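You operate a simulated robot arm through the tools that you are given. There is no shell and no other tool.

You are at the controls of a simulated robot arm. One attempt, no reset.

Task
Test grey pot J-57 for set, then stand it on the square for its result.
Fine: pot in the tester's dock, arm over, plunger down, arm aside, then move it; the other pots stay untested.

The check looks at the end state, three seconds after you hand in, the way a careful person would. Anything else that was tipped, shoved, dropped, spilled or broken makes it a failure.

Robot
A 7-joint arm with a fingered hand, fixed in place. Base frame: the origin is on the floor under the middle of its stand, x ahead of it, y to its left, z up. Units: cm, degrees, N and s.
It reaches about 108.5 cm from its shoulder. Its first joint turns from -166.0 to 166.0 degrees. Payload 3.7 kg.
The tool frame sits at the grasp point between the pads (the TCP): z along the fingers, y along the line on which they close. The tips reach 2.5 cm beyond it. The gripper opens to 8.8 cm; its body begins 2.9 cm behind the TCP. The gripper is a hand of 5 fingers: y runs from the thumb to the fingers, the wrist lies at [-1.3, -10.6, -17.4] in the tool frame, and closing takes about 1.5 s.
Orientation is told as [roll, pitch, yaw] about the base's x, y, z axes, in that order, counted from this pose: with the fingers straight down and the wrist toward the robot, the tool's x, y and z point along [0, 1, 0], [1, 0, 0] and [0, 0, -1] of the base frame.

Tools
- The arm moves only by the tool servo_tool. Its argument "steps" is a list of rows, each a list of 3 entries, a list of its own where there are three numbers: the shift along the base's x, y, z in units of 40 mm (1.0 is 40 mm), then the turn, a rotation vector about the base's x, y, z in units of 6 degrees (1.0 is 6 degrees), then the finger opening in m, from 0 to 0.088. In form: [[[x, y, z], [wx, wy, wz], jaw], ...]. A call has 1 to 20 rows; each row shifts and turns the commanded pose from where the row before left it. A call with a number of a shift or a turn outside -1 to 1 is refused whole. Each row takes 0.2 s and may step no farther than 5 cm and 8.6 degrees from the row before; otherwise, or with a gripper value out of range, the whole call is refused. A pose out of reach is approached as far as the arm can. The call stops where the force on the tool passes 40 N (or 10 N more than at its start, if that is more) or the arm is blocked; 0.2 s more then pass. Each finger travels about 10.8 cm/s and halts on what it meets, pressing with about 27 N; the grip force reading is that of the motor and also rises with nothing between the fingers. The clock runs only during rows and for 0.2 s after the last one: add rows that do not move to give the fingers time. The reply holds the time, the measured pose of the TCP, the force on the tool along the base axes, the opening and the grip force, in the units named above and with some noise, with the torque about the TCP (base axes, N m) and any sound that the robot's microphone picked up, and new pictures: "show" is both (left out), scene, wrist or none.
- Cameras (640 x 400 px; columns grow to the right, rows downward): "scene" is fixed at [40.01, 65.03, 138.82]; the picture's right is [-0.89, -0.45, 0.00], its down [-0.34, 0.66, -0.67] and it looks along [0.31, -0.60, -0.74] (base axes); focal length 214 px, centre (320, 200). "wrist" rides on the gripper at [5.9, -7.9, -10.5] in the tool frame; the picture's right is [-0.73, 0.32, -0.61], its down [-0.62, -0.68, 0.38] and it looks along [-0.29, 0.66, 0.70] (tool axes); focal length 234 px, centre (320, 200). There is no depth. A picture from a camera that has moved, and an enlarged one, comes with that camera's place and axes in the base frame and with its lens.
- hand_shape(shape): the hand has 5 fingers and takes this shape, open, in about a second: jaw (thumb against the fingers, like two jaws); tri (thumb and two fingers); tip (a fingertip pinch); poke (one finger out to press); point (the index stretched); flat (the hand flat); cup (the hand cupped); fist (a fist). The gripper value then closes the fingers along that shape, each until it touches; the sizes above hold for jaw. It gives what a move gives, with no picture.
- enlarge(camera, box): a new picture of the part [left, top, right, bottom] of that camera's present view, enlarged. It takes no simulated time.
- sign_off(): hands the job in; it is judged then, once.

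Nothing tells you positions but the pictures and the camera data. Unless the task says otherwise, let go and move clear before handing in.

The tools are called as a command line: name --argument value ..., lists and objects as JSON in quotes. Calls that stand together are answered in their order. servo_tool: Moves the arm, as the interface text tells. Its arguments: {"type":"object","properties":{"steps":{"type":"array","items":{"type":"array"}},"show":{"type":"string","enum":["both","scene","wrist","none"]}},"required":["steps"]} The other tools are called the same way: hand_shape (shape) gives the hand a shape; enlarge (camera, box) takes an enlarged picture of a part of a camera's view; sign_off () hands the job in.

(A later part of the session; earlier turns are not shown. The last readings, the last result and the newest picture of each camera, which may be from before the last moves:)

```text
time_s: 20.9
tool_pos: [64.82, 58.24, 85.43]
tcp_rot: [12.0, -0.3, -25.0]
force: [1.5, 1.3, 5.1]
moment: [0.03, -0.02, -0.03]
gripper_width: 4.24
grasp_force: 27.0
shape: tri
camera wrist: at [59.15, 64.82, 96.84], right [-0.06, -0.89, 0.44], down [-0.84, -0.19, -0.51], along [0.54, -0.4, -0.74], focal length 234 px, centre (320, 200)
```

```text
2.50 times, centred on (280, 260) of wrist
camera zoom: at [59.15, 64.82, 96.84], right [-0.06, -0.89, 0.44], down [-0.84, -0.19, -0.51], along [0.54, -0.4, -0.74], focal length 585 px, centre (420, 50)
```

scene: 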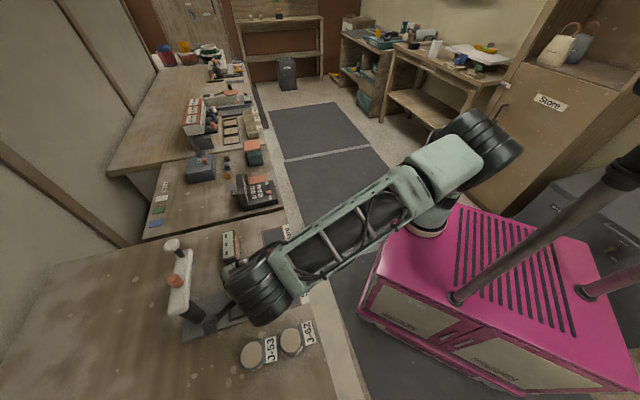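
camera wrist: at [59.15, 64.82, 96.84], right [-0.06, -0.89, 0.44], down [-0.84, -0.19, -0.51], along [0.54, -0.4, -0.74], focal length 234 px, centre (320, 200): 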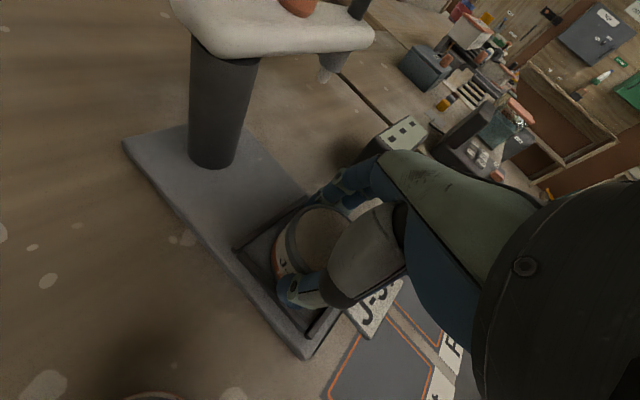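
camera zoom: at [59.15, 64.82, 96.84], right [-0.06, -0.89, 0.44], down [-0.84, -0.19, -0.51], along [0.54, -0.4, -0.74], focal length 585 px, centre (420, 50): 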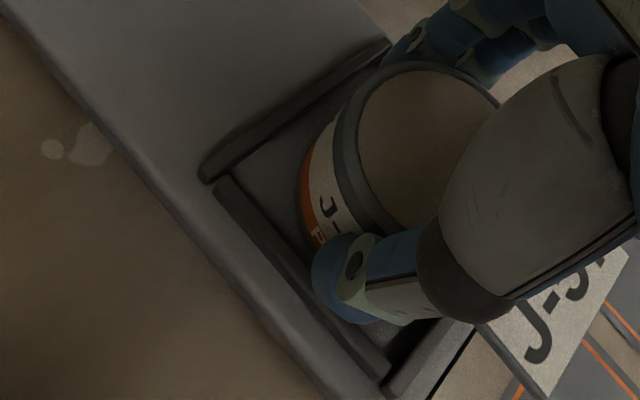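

The contact force is light and centred under the pot, so it appears to rest on the dock floor. I'll open the fingers gently and look.

servo_tool --steps '[[[0, 0, 0], [0, 0, 0], 0.045], [[0, 0, 0], [0, 0, 0], 0.055], [[0, 0, 0], [0, 0, 0], 0.065], [[0, 0, 0], [0, 0, 0], 0.075], [[0, 0, 0], [0, 0, 0], 0.088], [[0, 0, 0], [0, 0, 0], 0.088], [[0, 0, 0], [0, 0, 0], 0.088]]' --show "wrist"

enlarge --camera "wrist" --box '[200, 180, 360, 340]'

```text
time_s: 22.5
tool_pos: [64.75, 58.29, 85.41]
tcp_rot: [12.0, -0.1, -25.1]
force: [0.2, 1.1, 0.8]
moment: [0.03, 0.01, -0.04]
gripper_width: 8.76
grasp_force: 0.0
shape: tri
camera wrist: at [59.15, 64.83, 96.78], right [-0.06, -0.89, 0.44], down [-0.84, -0.19, -0.51], along [0.54, -0.41, -0.74], focal length 234 px, centre (320, 200)
```

wrist: 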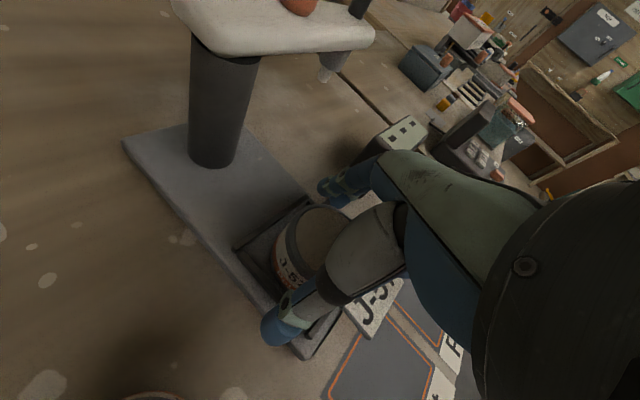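

```text
2.50 times, centred on (280, 260) of wrist
camera zoom: at [59.15, 64.83, 96.78], right [-0.06, -0.89, 0.44], down [-0.84, -0.19, -0.51], along [0.54, -0.41, -0.74], focal length 585 px, centre (420, 50)
```

zoom: 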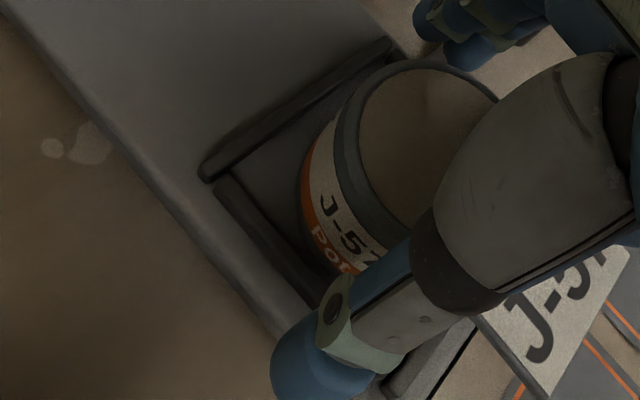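

Released. I'll rise straight up and inspect how the pot sits in the dock.

servo_tool --steps '[[[0, 0, 0.3], [0, 0, 0], 0.088], [[0, 0, 0.6], [0, 0, 0], 0.088], [[0, 0, 0.8], [0, 0, 0], 0.088], [[0, 0, 0.8], [0, 0, 0], 0.088], [[-0.3, 0, 0.8], [0, 0, 0], 0.088], [[-0.5, 0, 0.6], [0, 0, 0], 0.088], [[0, 0, 0], [0, 0, 0], 0.088]]'

enlarge --camera "wrist" --box '[160, 160, 400, 400]'

enlarge --camera "scene" --box '[150, 210, 330, 390]'

```text
time_s: 24.1
tool_pos: [61.68, 58.26, 100.88]
tcp_rot: [11.8, -0.1, -25.1]
force: [0.4, 0.2, -0.6]
moment: [-0.02, 0.01, 0.01]
gripper_width: 8.8
grasp_force: 0.0
shape: tri
camera wrist: at [55.97, 64.83, 112.39], right [-0.06, -0.89, 0.44], down [-0.84, -0.19, -0.51], along [0.54, -0.41, -0.74], focal length 234 px, centre (320, 200)
```

scene: 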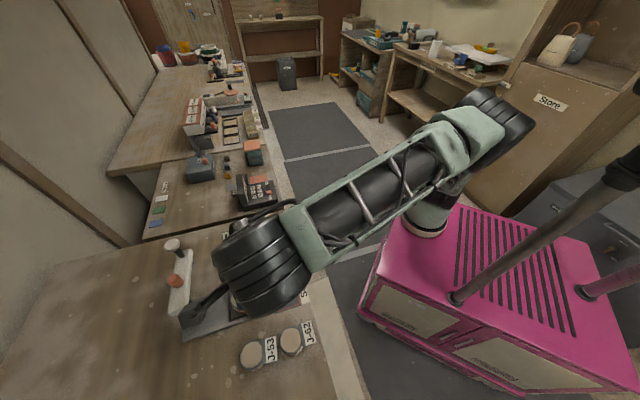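
wrist: 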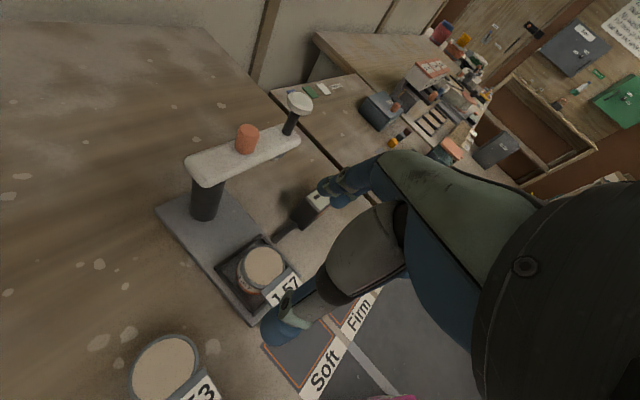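

```text
1.67 times, centred on (280, 280) of wrist
camera zoom: at [55.97, 64.83, 112.39], right [-0.06, -0.89, 0.44], down [-0.84, -0.19, -0.51], along [0.54, -0.41, -0.74], focal length 390 px, centre (387, 67)
```

zoom: 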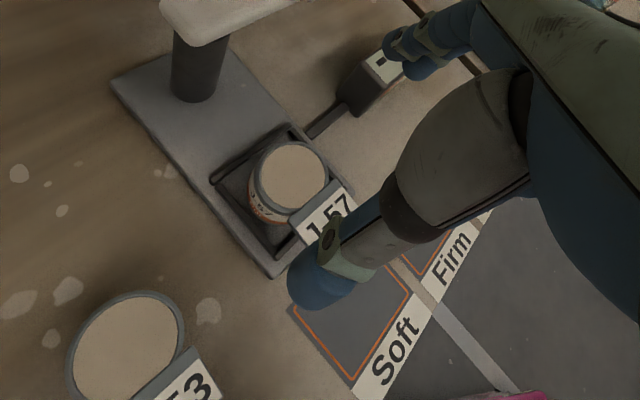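

```text
2.22 times, centred on (240, 300) of scene
camera zoom: at [40.01, 65.03, 138.82], right [-0.89, -0.45, 0.0], down [-0.34, 0.66, -0.67], along [0.31, -0.6, -0.74], focal length 477 px, centre (498, -22)
```

zoom: 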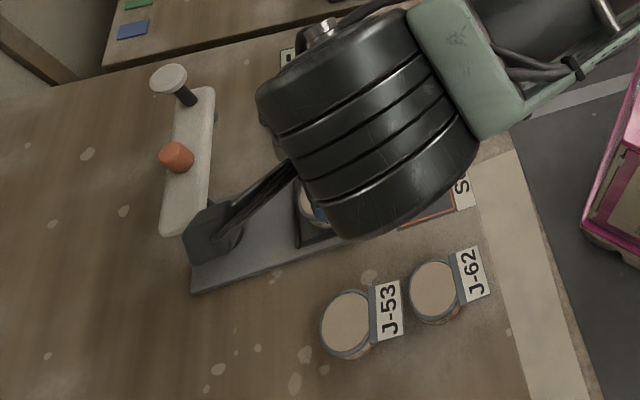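

J-57 looks seated level in the dock. Next is the swing arm: I'll shape the hand to a poking finger and see where the fingertip lies.

hand_shape --shape "poke"

servo_tool --steps '[[[-0.2, -0.2, 0.3], [0, 0, 0], 0.088], [[0, 0, 0], [0, 0, 0], 0.088]]'

enlarge --camera "wrist" --box '[200, 100, 460, 360]'

```text
time_s: 25.0
tool_pos: [61.85, 58.34, 100.86]
tcp_rot: [12.0, -0.2, -25.0]
force: [0.6, 0.4, -1.1]
moment: [0.03, -0.01, 0.0]
gripper_width: 0.0
grasp_force: 0.1
shape: poke
```

```text
time_s: 25.6
tool_pos: [60.81, 57.35, 101.98]
tcp_rot: [11.9, -0.2, -25.0]
force: [0.0, 0.7, -0.8]
moment: [0.0, 0.02, 0.0]
gripper_width: 0.0
grasp_force: 0.1
shape: poke
camera wrist: at [55.12, 64.03, 113.55], right [-0.06, -0.89, 0.44], down [-0.84, -0.19, -0.51], along [0.54, -0.41, -0.74], focal length 234 px, centre (320, 200)
```

scene: 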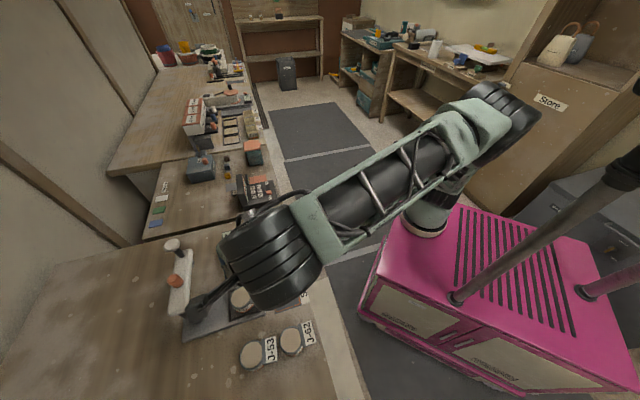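
wrist: 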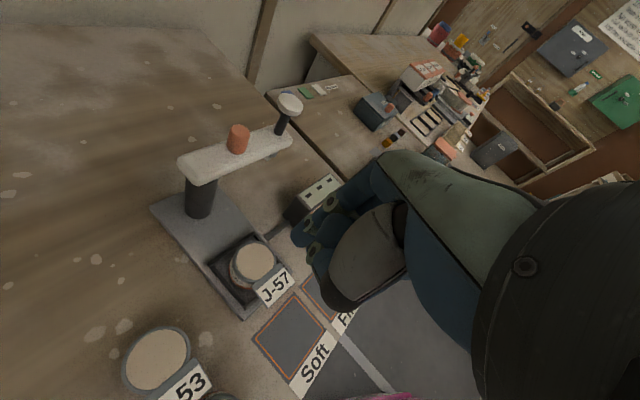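

```text
1.54 times, centred on (330, 230) of wrist
camera zoom: at [55.12, 64.03, 113.55], right [-0.06, -0.89, 0.44], down [-0.84, -0.19, -0.51], along [0.54, -0.41, -0.74], focal length 360 px, centre (305, 154)
```

zoom: 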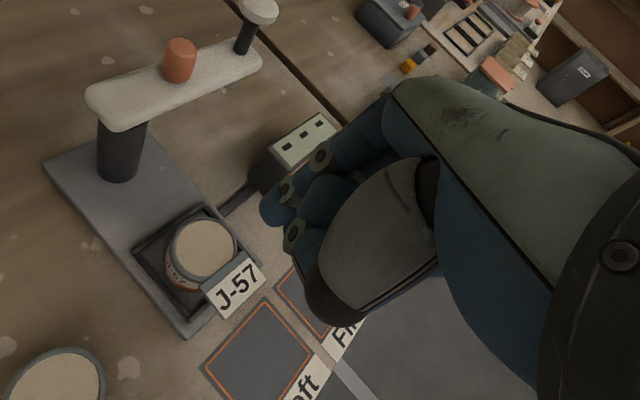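

hand_shape --shape "point"

enlarge --camera "wrist" --box '[200, 100, 460, 360]'

```text
time_s: 26.5
tool_pos: [60.82, 57.45, 102.03]
tcp_rot: [11.9, 0.0, -25.0]
force: [-0.1, 0.2, -0.1]
moment: [0.0, 0.01, 0.01]
gripper_width: 0.0
grasp_force: 0.0
shape: point
```

```text
1.54 times, centred on (330, 230) of wrist
camera zoom: at [55.14, 64.03, 113.56], right [-0.06, -0.89, 0.44], down [-0.84, -0.19, -0.51], along [0.54, -0.41, -0.74], focal length 360 px, centre (305, 154)
```

zoom: 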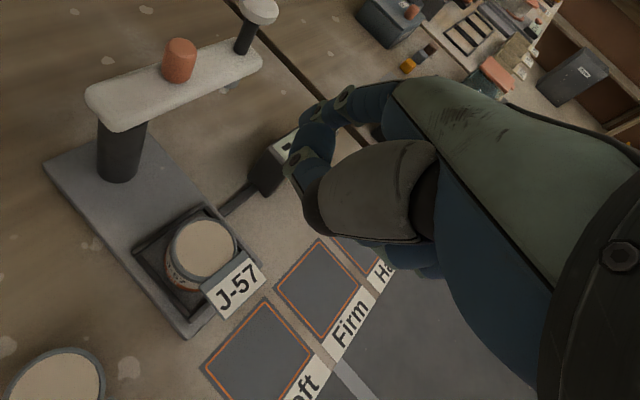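

servo_tool --steps '[[[0, 0, 0], [0, 0, 0], 0.088], [[0, 0, 0], [0, 0, 0], 0.088]]'

enlarge --camera "wrist" --box '[260, 120, 420, 320]'

enlarge --camera "scene" --box '[160, 180, 340, 340]'

```text
time_s: 27.1
tool_pos: [60.82, 57.51, 102.01]
tcp_rot: [12.0, -0.1, -25.0]
force: [-0.7, -0.8, -0.2]
moment: [0.0, 0.03, -0.02]
gripper_width: 0.0
grasp_force: 0.0
shape: point
camera wrist: at [55.13, 64.03, 113.56], right [-0.06, -0.89, 0.44], down [-0.84, -0.19, -0.51], along [0.54, -0.41, -0.74], focal length 234 px, centre (320, 200)
```

scene: 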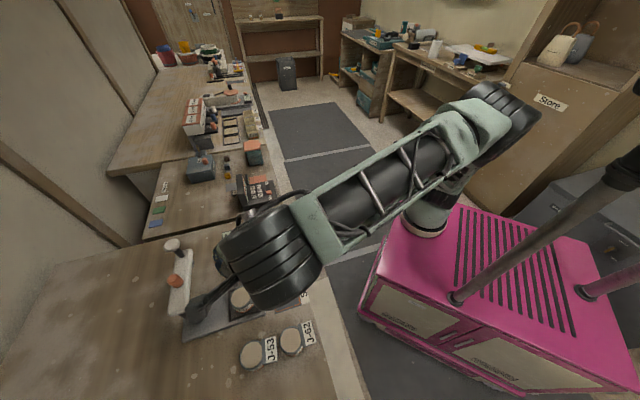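
wrist: 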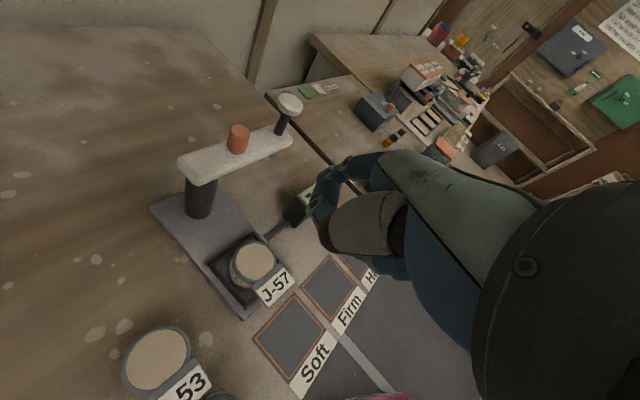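

```text
2.00 times, centred on (340, 220) of wrist
camera zoom: at [55.13, 64.03, 113.56], right [-0.06, -0.89, 0.44], down [-0.84, -0.19, -0.51], along [0.54, -0.41, -0.74], focal length 468 px, centre (280, 160)
```

zoom: 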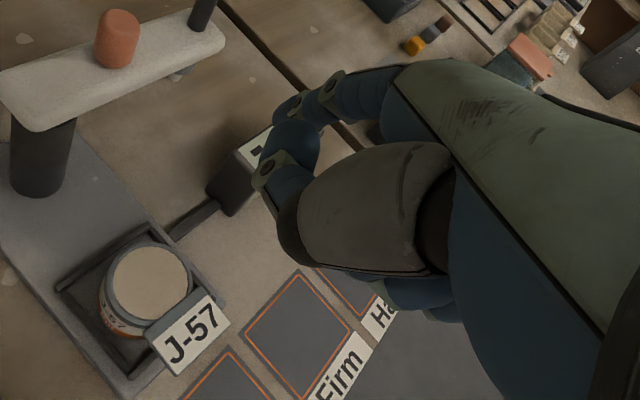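

```text
2.50 times, centred on (250, 260) of scene
camera zoom: at [40.01, 65.03, 138.82], right [-0.89, -0.45, 0.0], down [-0.34, 0.66, -0.67], along [0.31, -0.6, -0.74], focal length 536 px, centre (495, 50)
```

zoom: 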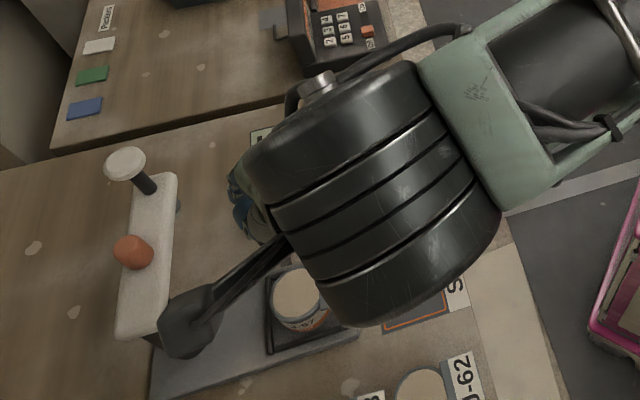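

The pinch-type "tri" shape is best for taking the orange stub on the arm (near (75.9, 62.7), top about z 95). I'll switch back to it, then turn the hand to yaw +45° with a slight lean away from the plunger knob, hovering above.

hand_shape --shape "tri"

servo_tool --steps '[[[0, 0, 0.2], [0, 0, 0.97], 0.088], [[0.1, 0.1, 0.2], [0, 0, 0.97], 0.088], [[0.3, 0.12, 0.1], [0, 0, 0.97], 0.088], [[0.3, 0.12, 0], [0, 0, 0.97], 0.088], [[0.3, 0.12, 0], [0, 0, 0.97], 0.088], [[0.3, 0.12, 0], [0, 0, 0.97], 0.088], [[0.3, 0.12, 0], [0, 0, 0.97], 0.088], [[0.3, 0.12, 0], [0, 0, 0.97], 0.088], [[0.3, 0.12, 0], [0, 0, 0.97], 0.088], [[0.3, 0.12, 0], [0, 0, 0.97], 0.088], [[0.3, 0.12, 0], [0, 0, 0.97], 0.088], [[0.3, 0.12, 0], [0, 0, 0.97], 0.088], [[0.3, 0.1, 0], [0, 0, 0], 0.088], [[0, 0, 0], [0, 0, 0], 0.088]]'

```text
time_s: 28.0
tool_pos: [60.91, 57.48, 101.99]
tcp_rot: [11.9, -0.1, -25.0]
force: [0.0, -0.2, 0.8]
moment: [0.01, 0.0, -0.01]
gripper_width: 8.78
grasp_force: 0.0
shape: tri
```

```text
time_s: 31.0
tool_pos: [74.41, 63.02, 104.05]
tcp_rot: [11.9, -0.1, 44.8]
force: [0.7, 0.0, 0.5]
moment: [0.01, 0.04, -0.02]
gripper_width: 8.8
grasp_force: 0.1
shape: tri
camera wrist: at [66.27, 60.01, 115.55], right [0.82, -0.37, 0.44], down [-0.11, -0.86, -0.51], along [0.57, 0.37, -0.74], focal length 234 px, centre (320, 200)
```

scene: 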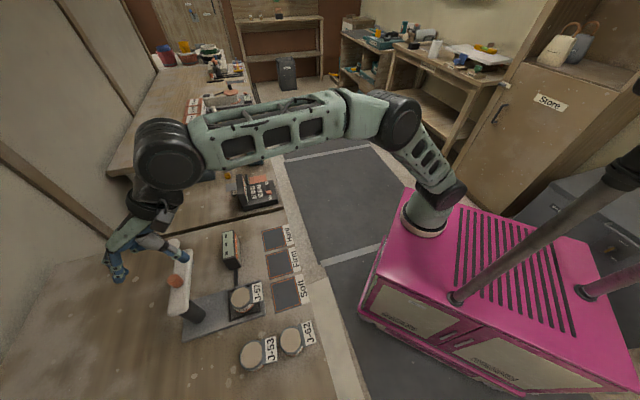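
wrist: 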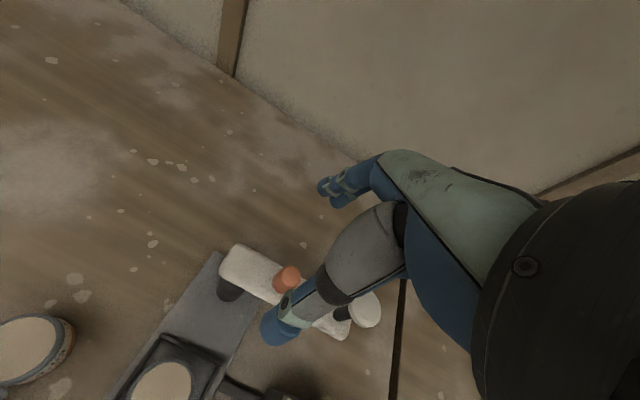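

enlarge --camera "scene" --box '[90, 200, 310, 360]'

enlarge --camera "wrist" --box '[180, 200, 400, 400]'

```text
2.50 times, centred on (200, 280) of scene
camera zoom: at [40.01, 65.03, 138.82], right [-0.89, -0.45, 0.0], down [-0.34, 0.66, -0.67], along [0.31, -0.6, -0.74], focal length 536 px, centre (620, 0)
```

zoom: 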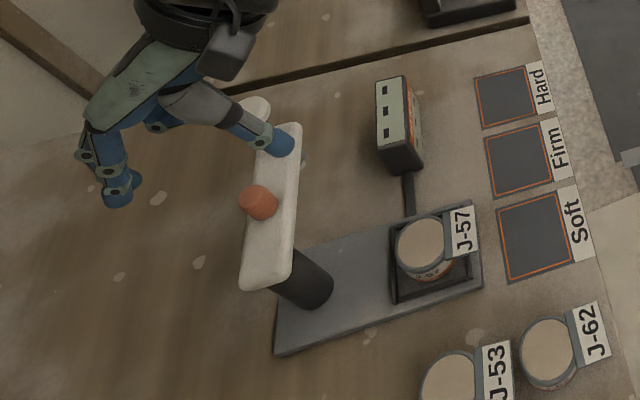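

```text
2.00 times, centred on (290, 300) of wrist
camera zoom: at [66.27, 60.01, 115.55], right [0.82, -0.37, 0.44], down [-0.11, -0.86, -0.51], along [0.57, 0.37, -0.74], focal length 468 px, centre (380, 0)
```

zoom: 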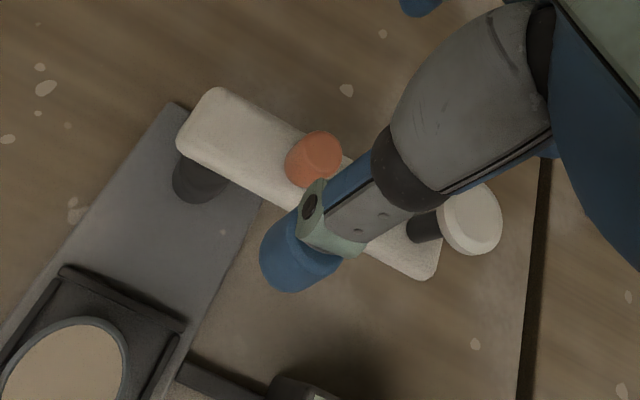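

J-57 is visible and squarely in the dock, and the stub and knob positions are confirmed (stub (75.45, 63.0), knob (80.6, 57.7, 96.9)). I'll lean the hand and come down above the stub.

servo_tool --steps '[[[0.037, 0.028, 0], [-0.65, -0.65, 0], 0.088], [[0.037, 0.028, -0.3], [-0.65, -0.65, 0], 0.088], [[0.037, 0.028, -0.5], [-0.65, -0.65, 0], 0.088], [[0.037, 0.028, -0.5], [-0.65, -0.65, 0], 0.088], [[0, 0, 0], [0, 0, 0], 0.088], [[0, 0, 0], [0, 0, 0], 0.088]]'

enlarge --camera "scene" --box '[90, 200, 310, 360]'

enlarge --camera "wrist" --box '[200, 160, 440, 400]'

```text
time_s: 32.4
tool_pos: [75.0, 63.52, 98.88]
tcp_rot: [-10.1, -0.1, 45.0]
force: [-0.4, 0.3, -0.6]
moment: [-0.01, 0.0, 0.04]
gripper_width: 8.78
grasp_force: 0.1
shape: tri
camera wrist: at [63.97, 63.33, 108.2], right [0.66, -0.2, 0.73], down [0.0, -0.96, -0.27], along [0.75, 0.18, -0.63], focal length 234 px, centre (320, 200)
```

scene: 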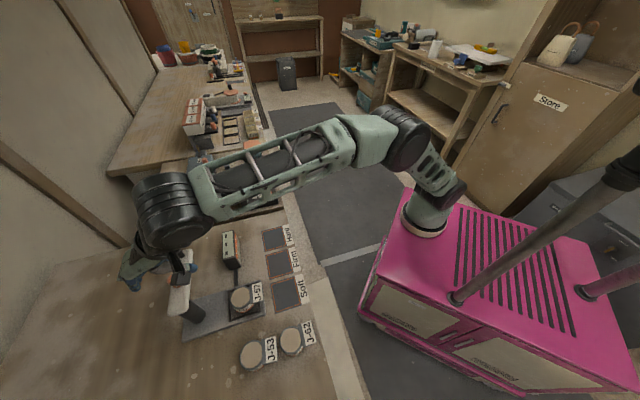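
wrist: 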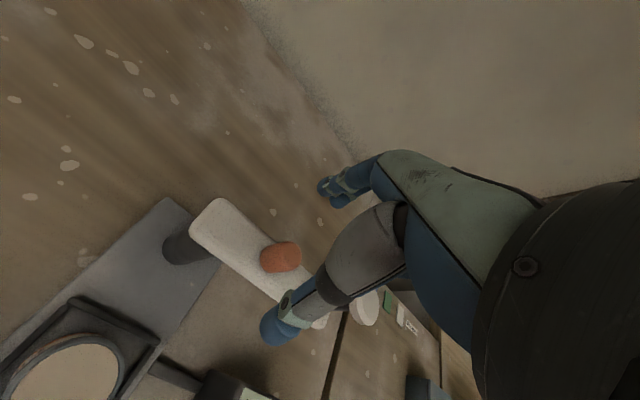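

```text
2.50 times, centred on (200, 280) of scene
camera zoom: at [40.01, 65.03, 138.82], right [-0.89, -0.45, 0.0], down [-0.34, 0.66, -0.67], along [0.31, -0.6, -0.74], focal length 536 px, centre (620, 0)
```

zoom: 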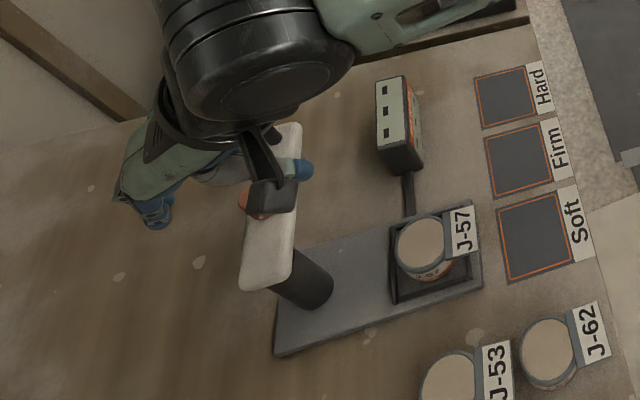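

```text
1.67 times, centred on (320, 280) of wrist
camera zoom: at [63.97, 63.33, 108.2], right [0.66, -0.2, 0.73], down [0.0, -0.96, -0.27], along [0.75, 0.18, -0.63], focal length 390 px, centre (320, 67)
```

zoom: 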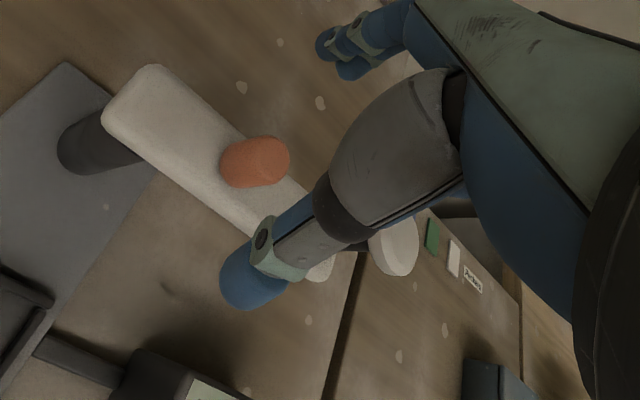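

Geometry checks out: stub at (75.4, 63.0), and the knob clears the hand by about 1 cm. I'll descend over the stub, watching for contact.

servo_tool --steps '[[[0, 0, -0.3], [0, 0, 0], 0.088], [[0, 0, -0.3], [0, 0, 0], 0.088], [[0, 0, -0.28], [0, 0, 0], 0.088], [[0, 0, 0], [0, 0, 0], 0.088]]'

enlarge --camera "wrist" --box '[200, 160, 440, 400]'

```text
time_s: 33.4
tool_pos: [74.98, 63.51, 95.25]
tcp_rot: [-10.0, -0.1, 45.0]
force: [0.0, 0.6, 0.5]
moment: [0.02, 0.0, -0.01]
gripper_width: 8.79
grasp_force: 0.1
shape: tri
camera wrist: at [63.98, 63.25, 104.62], right [0.66, -0.2, 0.73], down [0.0, -0.96, -0.27], along [0.75, 0.18, -0.63], focal length 234 px, centre (320, 200)
```

scene: 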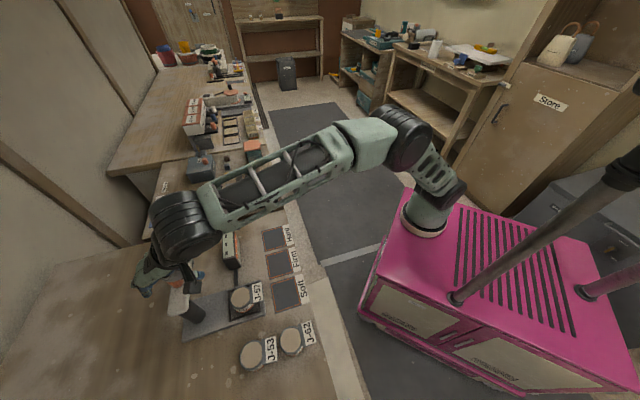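
wrist: 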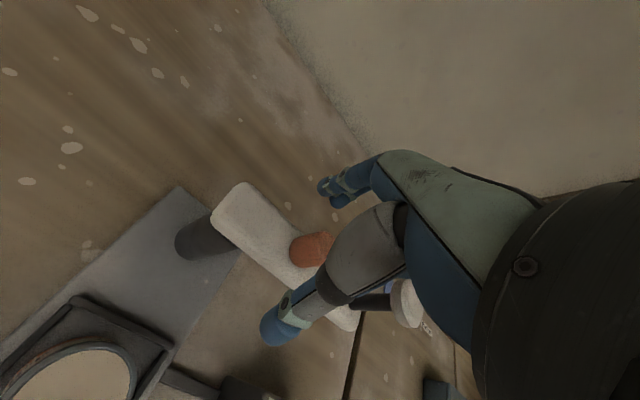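

```text
1.67 times, centred on (320, 280) of wrist
camera zoom: at [63.98, 63.25, 104.62], right [0.66, -0.2, 0.73], down [0.0, -0.96, -0.27], along [0.75, 0.18, -0.63], focal length 390 px, centre (320, 67)
```

zoom: 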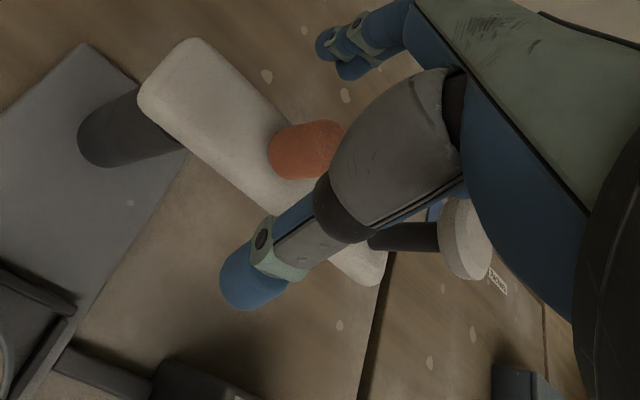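

Clear of contact. Now I'll close gently on the orange stub.

servo_tool --steps '[[[0, 0, 0], [0, 0, 0], 0.07], [[0, 0, 0], [0, 0, 0], 0.055], [[0, 0, 0], [0, 0, 0], 0.04], [[0, 0, 0], [0, 0, 0], 0.025], [[0, 0, 0], [0, 0, 0], 0.012], [[0, 0, 0], [0, 0, 0], 0.01], [[0, 0, 0], [0, 0, 0], 0.01]]'

enlarge --camera "wrist" --box '[200, 160, 440, 400]'

```text
time_s: 35.0
tool_pos: [74.98, 63.49, 95.32]
tcp_rot: [-10.0, -0.1, 44.9]
force: [-5.7, 2.3, -3.4]
moment: [0.08, 0.08, 0.04]
gripper_width: 1.18
grasp_force: 27.1
shape: tri
camera wrist: at [63.9, 63.31, 104.61], right [0.66, -0.2, 0.73], down [0.0, -0.96, -0.27], along [0.75, 0.18, -0.63], focal length 234 px, centre (320, 200)
```

scene: 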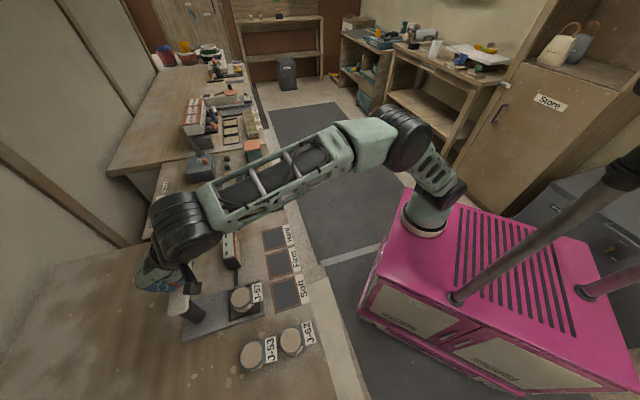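
wrist: 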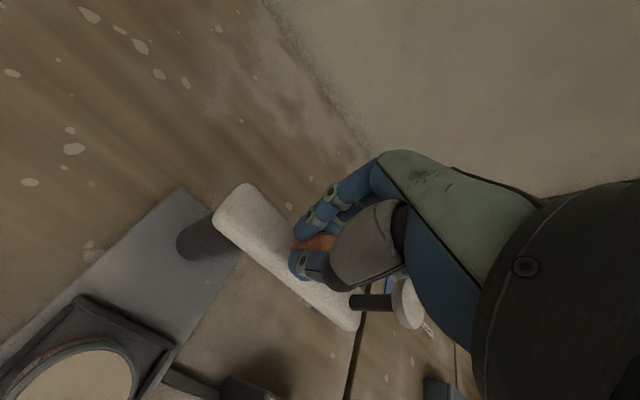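

```text
1.67 times, centred on (320, 280) of wrist
camera zoom: at [63.9, 63.31, 104.61], right [0.66, -0.2, 0.73], down [0.0, -0.96, -0.27], along [0.75, 0.18, -0.63], focal length 390 px, centre (320, 67)
```

zoom: 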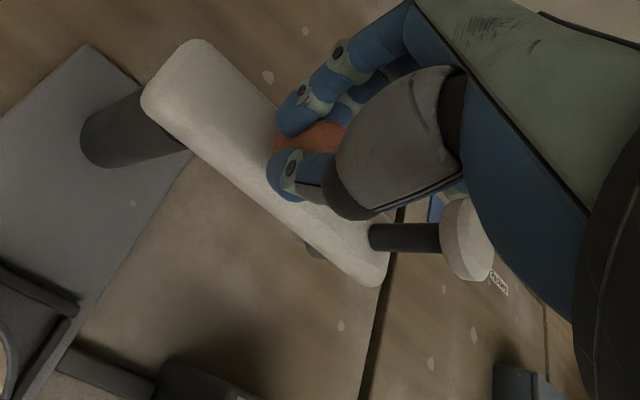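

The stub is held. I'll swing the arm along its arc, starting with the first third and checking forces.

servo_tool --steps '[[[-0.1125, -0.0975, 0], [0, 0, -0.75], 0.01], [[-0.13, -0.0775, 0], [0, 0, -0.75], 0.01], [[-0.14, -0.055, 0], [0, 0, -0.75], 0.01], [[0, 0, 0], [0, 0, 0], 0.01]]'

enlarge --camera "wrist" --box '[200, 160, 440, 400]'

```text
time_s: 36.0
tool_pos: [73.55, 62.55, 95.39]
tcp_rot: [-10.1, -0.3, 31.2]
force: [-1.0, 6.4, 0.3]
moment: [0.12, 0.03, 0.01]
gripper_width: 1.1
grasp_force: 27.4
shape: tri
camera wrist: at [62.72, 64.97, 104.62], right [0.59, -0.35, 0.73], down [-0.23, -0.94, -0.27], along [0.77, -0.01, -0.63], focal length 234 px, centre (320, 200)
```

scene: 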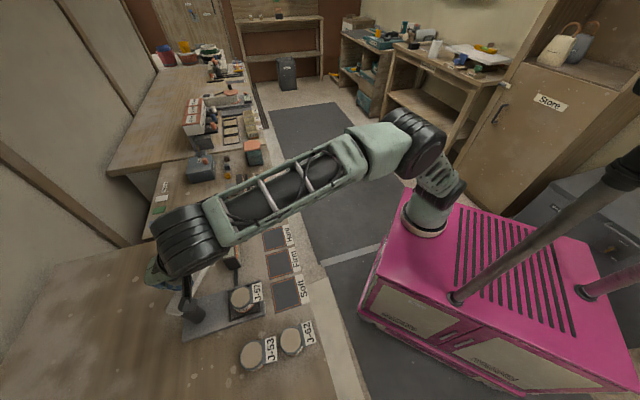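
wrist: 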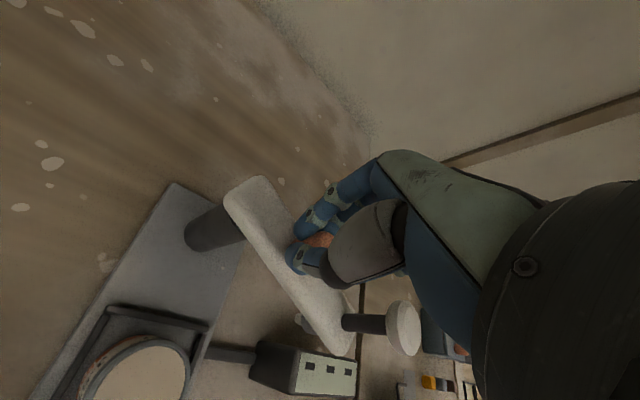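

```text
1.67 times, centred on (320, 280) of wrist
camera zoom: at [62.72, 64.97, 104.62], right [0.59, -0.35, 0.73], down [-0.23, -0.94, -0.27], along [0.77, -0.01, -0.63], focal length 390 px, centre (320, 67)
```

zoom: 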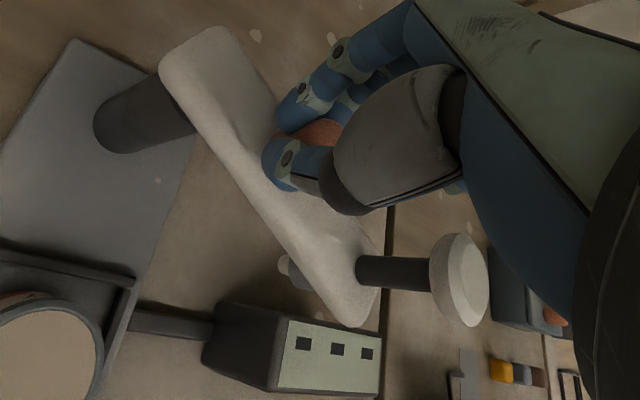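

The arm is swinging smoothly. Continuing the arc.

servo_tool --steps '[[[-0.1475, -0.0325, 0], [0, 0, -0.75], 0.01], [[-0.15, -0.0075, 0], [0, 0, -0.75], 0.01], [[-0.15, 0.0175, 0], [0, 0, -0.75], 0.01], [[-0.145, 0.04, 0], [0, 0, -0.75], 0.01], [[0, 0, 0], [0, 0, 0], 0.01]]'

enlarge --camera "wrist" --box '[160, 160, 440, 400]'

```text
time_s: 37.2
tool_pos: [71.16, 62.67, 95.31]
tcp_rot: [-10.2, -0.3, 13.3]
force: [7.7, 15.4, -4.6]
moment: [0.28, -0.07, 0.01]
gripper_width: 0.82
grasp_force: 27.1
shape: tri
camera wrist: at [61.66, 68.28, 104.6], right [0.45, -0.52, 0.73], down [-0.51, -0.82, -0.27], along [0.74, -0.25, -0.63], focal length 234 px, centre (320, 200)
```

scene: 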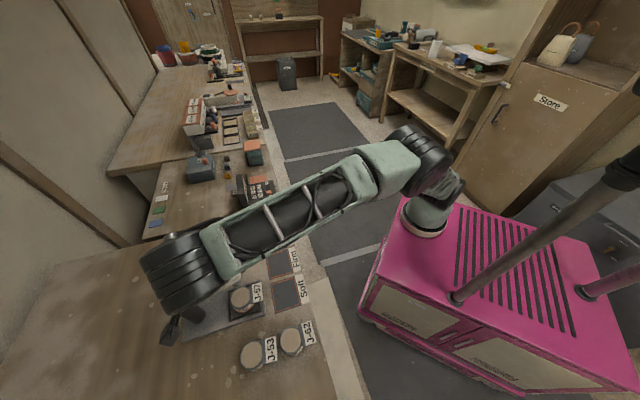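
wrist: 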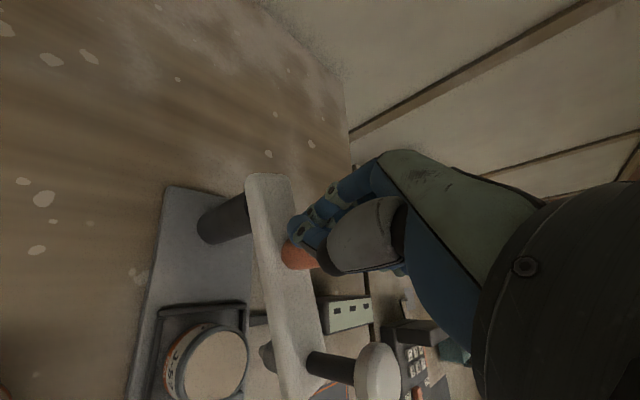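

```text
1.67 times, centred on (300, 280) of wrist
camera zoom: at [61.66, 68.28, 104.6], right [0.45, -0.52, 0.73], down [-0.51, -0.82, -0.27], along [0.74, -0.25, -0.63], focal length 390 px, centre (353, 67)
```

zoom: 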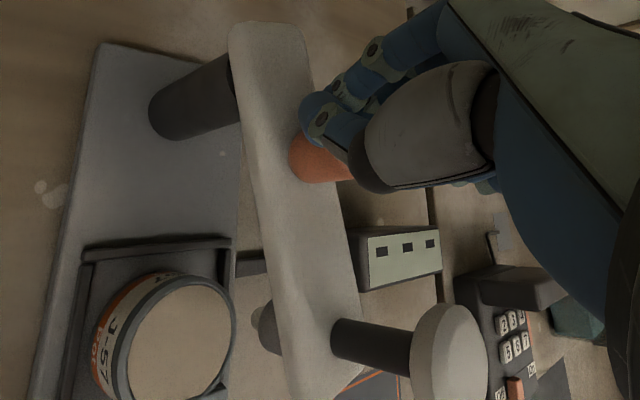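

The stub has squeezed ahead of the fingertips, with the arm now at about -122° of the -135° it needs. I'll release, rise, and look at where it stands.

servo_tool --steps '[[[0, 0, 0], [0, 0, 0], 0.03], [[0, 0, 0], [0, 0, 0], 0.06], [[0, 0, 0], [0, 0, 0], 0.088], [[0, 0, 0.5], [0, 0, 0], 0.088], [[0, 0, 0.8], [0, 0, 0], 0.088], [[0, 0, 0.8], [0, 0, 0], 0.088], [[0, 0, 0.5], [0, 0, 0], 0.088], [[0, 0, 0], [0, 0, 0], 0.088]]'

enlarge --camera "wrist" --box '[120, 160, 400, 400]'

enlarge --camera "scene" --box '[90, 200, 310, 360]'

```text
time_s: 39.0
tool_pos: [71.16, 62.65, 105.79]
tcp_rot: [-10.1, -0.2, 13.4]
force: [0.2, 0.1, 0.4]
moment: [-0.01, 0.03, -0.01]
gripper_width: 8.79
grasp_force: 0.1
shape: tri
camera wrist: at [61.57, 68.17, 115.13], right [0.45, -0.52, 0.73], down [-0.5, -0.82, -0.27], along [0.74, -0.24, -0.63], focal length 234 px, centre (320, 200)
```

scene: 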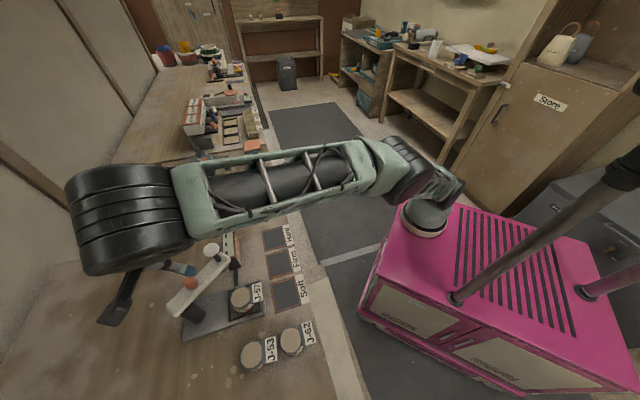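
wrist: 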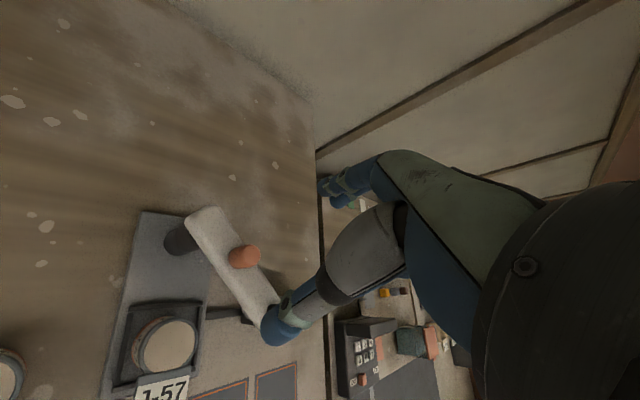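

```text
1.67 times, centred on (260, 280) of wrist
camera zoom: at [61.57, 68.17, 115.13], right [0.45, -0.52, 0.73], down [-0.5, -0.82, -0.27], along [0.74, -0.24, -0.63], focal length 390 px, centre (420, 67)
```

zoom: 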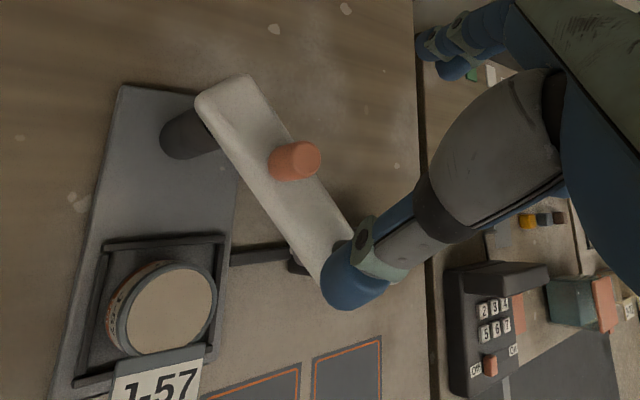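

```text
2.50 times, centred on (200, 280) of scene
camera zoom: at [40.01, 65.03, 138.82], right [-0.89, -0.45, 0.0], down [-0.34, 0.66, -0.67], along [0.31, -0.6, -0.74], focal length 536 px, centre (620, 0)
```

zoom: 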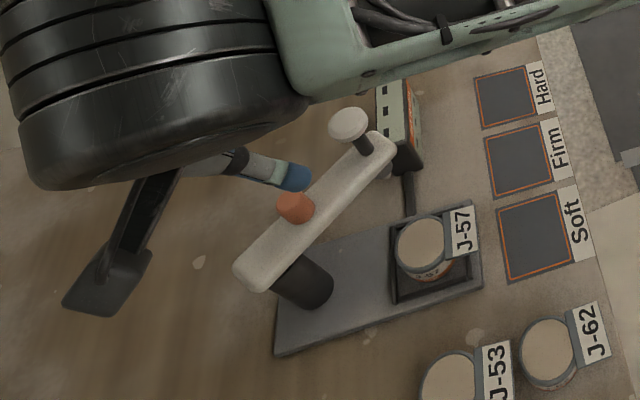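

The arm is now at about -93°, roughly half way, and the stub slipped in the pinch. Instead of pinching, I'll hook it with the two fingers loosely caged and draw it round. First I'll re-orient above it.

servo_tool --steps '[[[0.04, 0, 0], [0, 0, -0.975], 0.07], [[0.04, 0, 0], [0, 0, -0.975], 0.06], [[0.04, 0, 0], [0, 0, -0.975], 0.06], [[0.04, 0, 0], [0, 0, -0.975], 0.06], [[0, 0, -0.3], [0.82, -0.145, 0], 0.06], [[0, 0, -0.5], [0.82, -0.145, 0], 0.06], [[0, 0, -0.5], [0, 0, 0], 0.06], [[0, 0, 0], [0, 0, 0], 0.06]]'

enlarge --camera "wrist" --box '[160, 180, 400, 400]'

enlarge --camera "scene" --box '[90, 200, 310, 360]'

```text
time_s: 40.8
tool_pos: [70.63, 60.32, 99.06]
tcp_rot: [-0.2, -0.2, -10.1]
force: [0.0, 0.3, 0.4]
moment: [0.0, -0.01, 0.0]
gripper_width: 6.06
grasp_force: 0.1
shape: tri
out of reach, approached as far as the arm can: row 2, 3, 4
camera wrist: at [63.83, 67.51, 109.54], right [0.19, -0.77, 0.61], down [-0.78, -0.5, -0.38], along [0.6, -0.4, -0.69], focal length 234 px, centre (320, 200)
```

scene: 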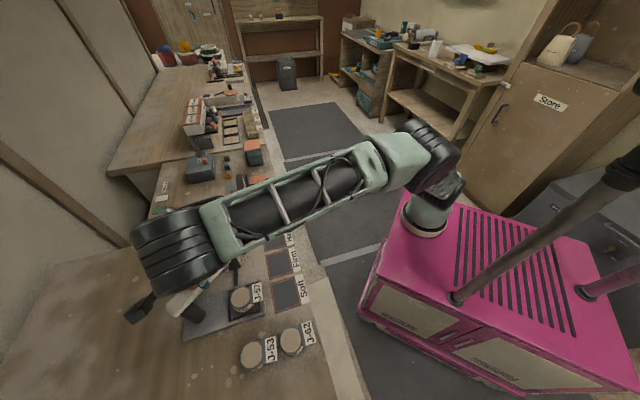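
wrist: 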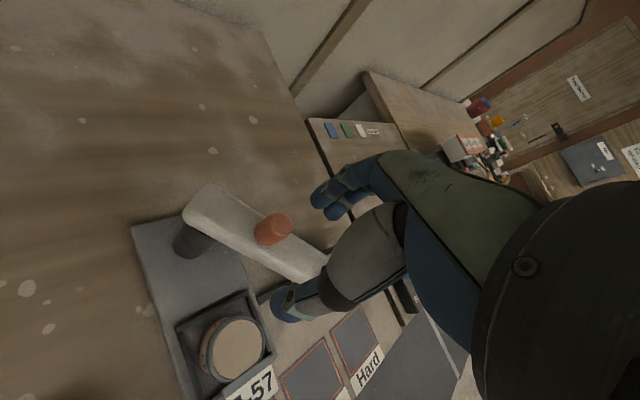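

```text
1.82 times, centred on (280, 290) of wrist
camera zoom: at [63.83, 67.51, 109.54], right [0.19, -0.77, 0.61], down [-0.78, -0.5, -0.38], along [0.6, -0.4, -0.69], focal length 426 px, centre (393, 36)
```

zoom: 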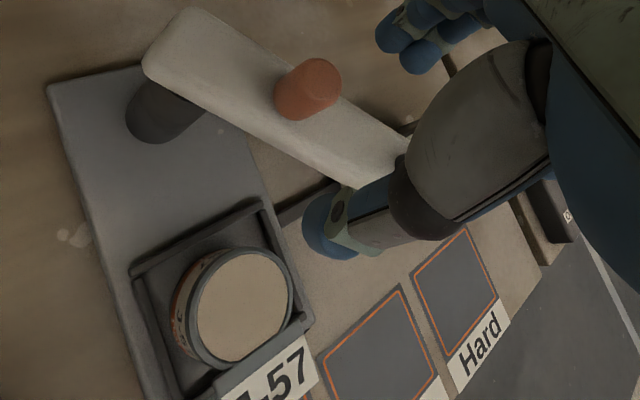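

```text
2.50 times, centred on (200, 280) of scene
camera zoom: at [40.01, 65.03, 138.82], right [-0.89, -0.45, 0.0], down [-0.34, 0.66, -0.67], along [0.31, -0.6, -0.74], focal length 536 px, centre (620, 0)
```

zoom: 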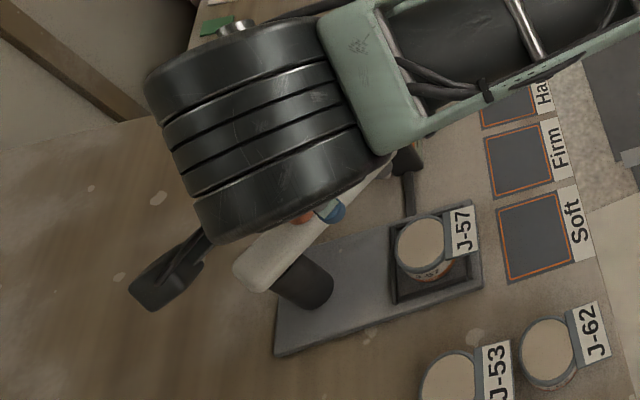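

The arm stays put where left (about -91°). I'll adjust yaw for reach and position over the stub, so that it sits between thumb and fingers.

servo_tool --steps '[[[0.1, 0.17, 0], [0, 0, 0.83], 0.06], [[0.1, 0.17, 0], [0, 0, 0.83], 0.06], [[0.11, 0.165, 0], [0, 0, 0.83], 0.06], [[0, 0, 0], [0, 0, 0], 0.06], [[0, 0, 0], [0, 0, 0], 0.06]]'

enlarge --camera "wrist" --box '[160, 180, 400, 400]'

```text
time_s: 42.0
tool_pos: [72.0, 62.37, 99.12]
tcp_rot: [-0.1, -0.2, 4.9]
force: [0.1, 0.3, 0.3]
moment: [-0.01, -0.02, 0.01]
gripper_width: 6.03
grasp_force: 0.0
shape: tri
camera wrist: at [63.43, 67.55, 109.58], right [0.38, -0.69, 0.61], down [-0.62, -0.68, -0.38], along [0.68, -0.23, -0.69], focal length 234 px, centre (320, 200)
```

scene: 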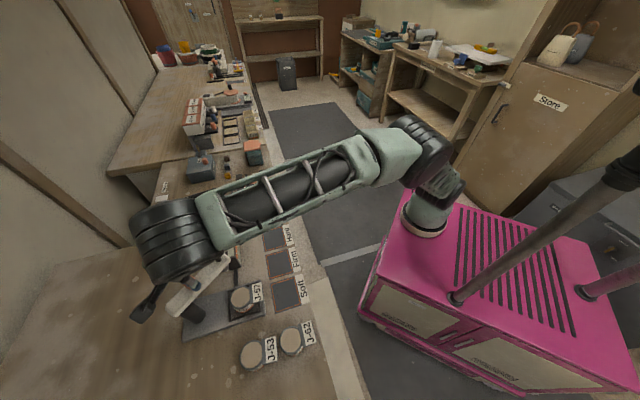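
wrist: 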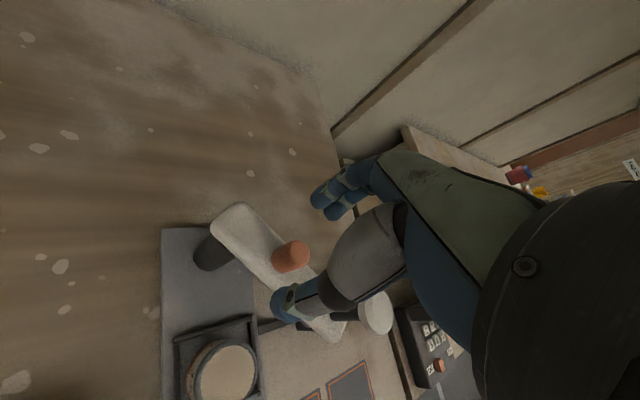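

```text
1.82 times, centred on (280, 290) of wrist
camera zoom: at [63.43, 67.55, 109.58], right [0.38, -0.69, 0.61], down [-0.62, -0.68, -0.38], along [0.68, -0.23, -0.69], focal length 426 px, centre (393, 36)
```

zoom: 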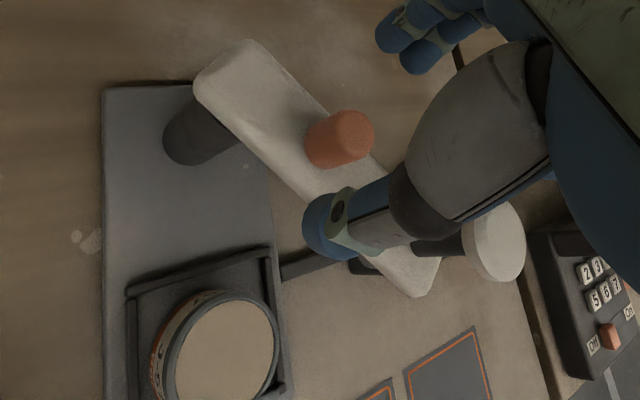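

servo_tool --steps '[[[0, 0, -0.35], [0, 0, 0], 0.06], [[0, 0, -0.35], [0, 0, 0], 0.06], [[0, 0, -0.25], [0, 0, 0], 0.06], [[0, 0, 0], [0, 0, 0], 0.06]]' --show "wrist"

enlarge --camera "wrist" --box '[160, 180, 400, 400]'

```text
time_s: 43.0
tool_pos: [71.9, 62.43, 95.34]
tcp_rot: [-0.1, -0.2, 4.9]
force: [-0.3, -0.4, 0.2]
moment: [0.01, -0.01, 0.01]
gripper_width: 6.03
grasp_force: 0.0
shape: tri
camera wrist: at [63.45, 67.53, 105.81], right [0.38, -0.69, 0.61], down [-0.62, -0.68, -0.38], along [0.68, -0.23, -0.69], focal length 234 px, centre (320, 200)
```

wrist: 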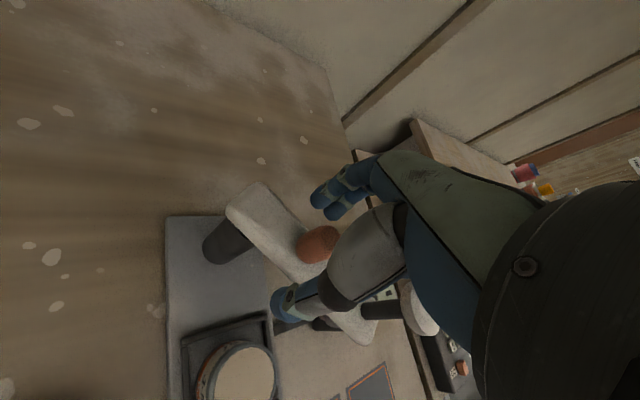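

```text
1.82 times, centred on (280, 290) of wrist
camera zoom: at [63.45, 67.53, 105.81], right [0.38, -0.69, 0.61], down [-0.62, -0.68, -0.38], along [0.68, -0.23, -0.69], focal length 426 px, centre (393, 36)
```

zoom: 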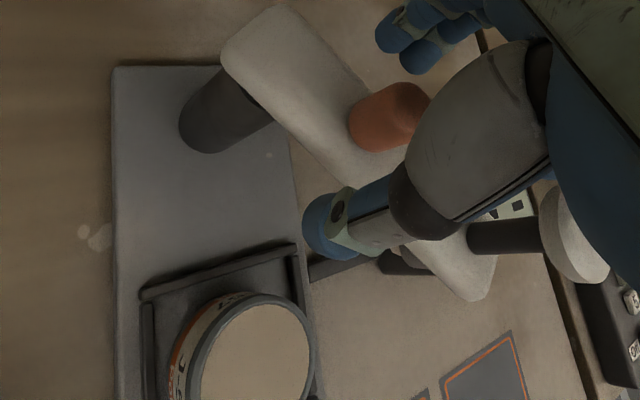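

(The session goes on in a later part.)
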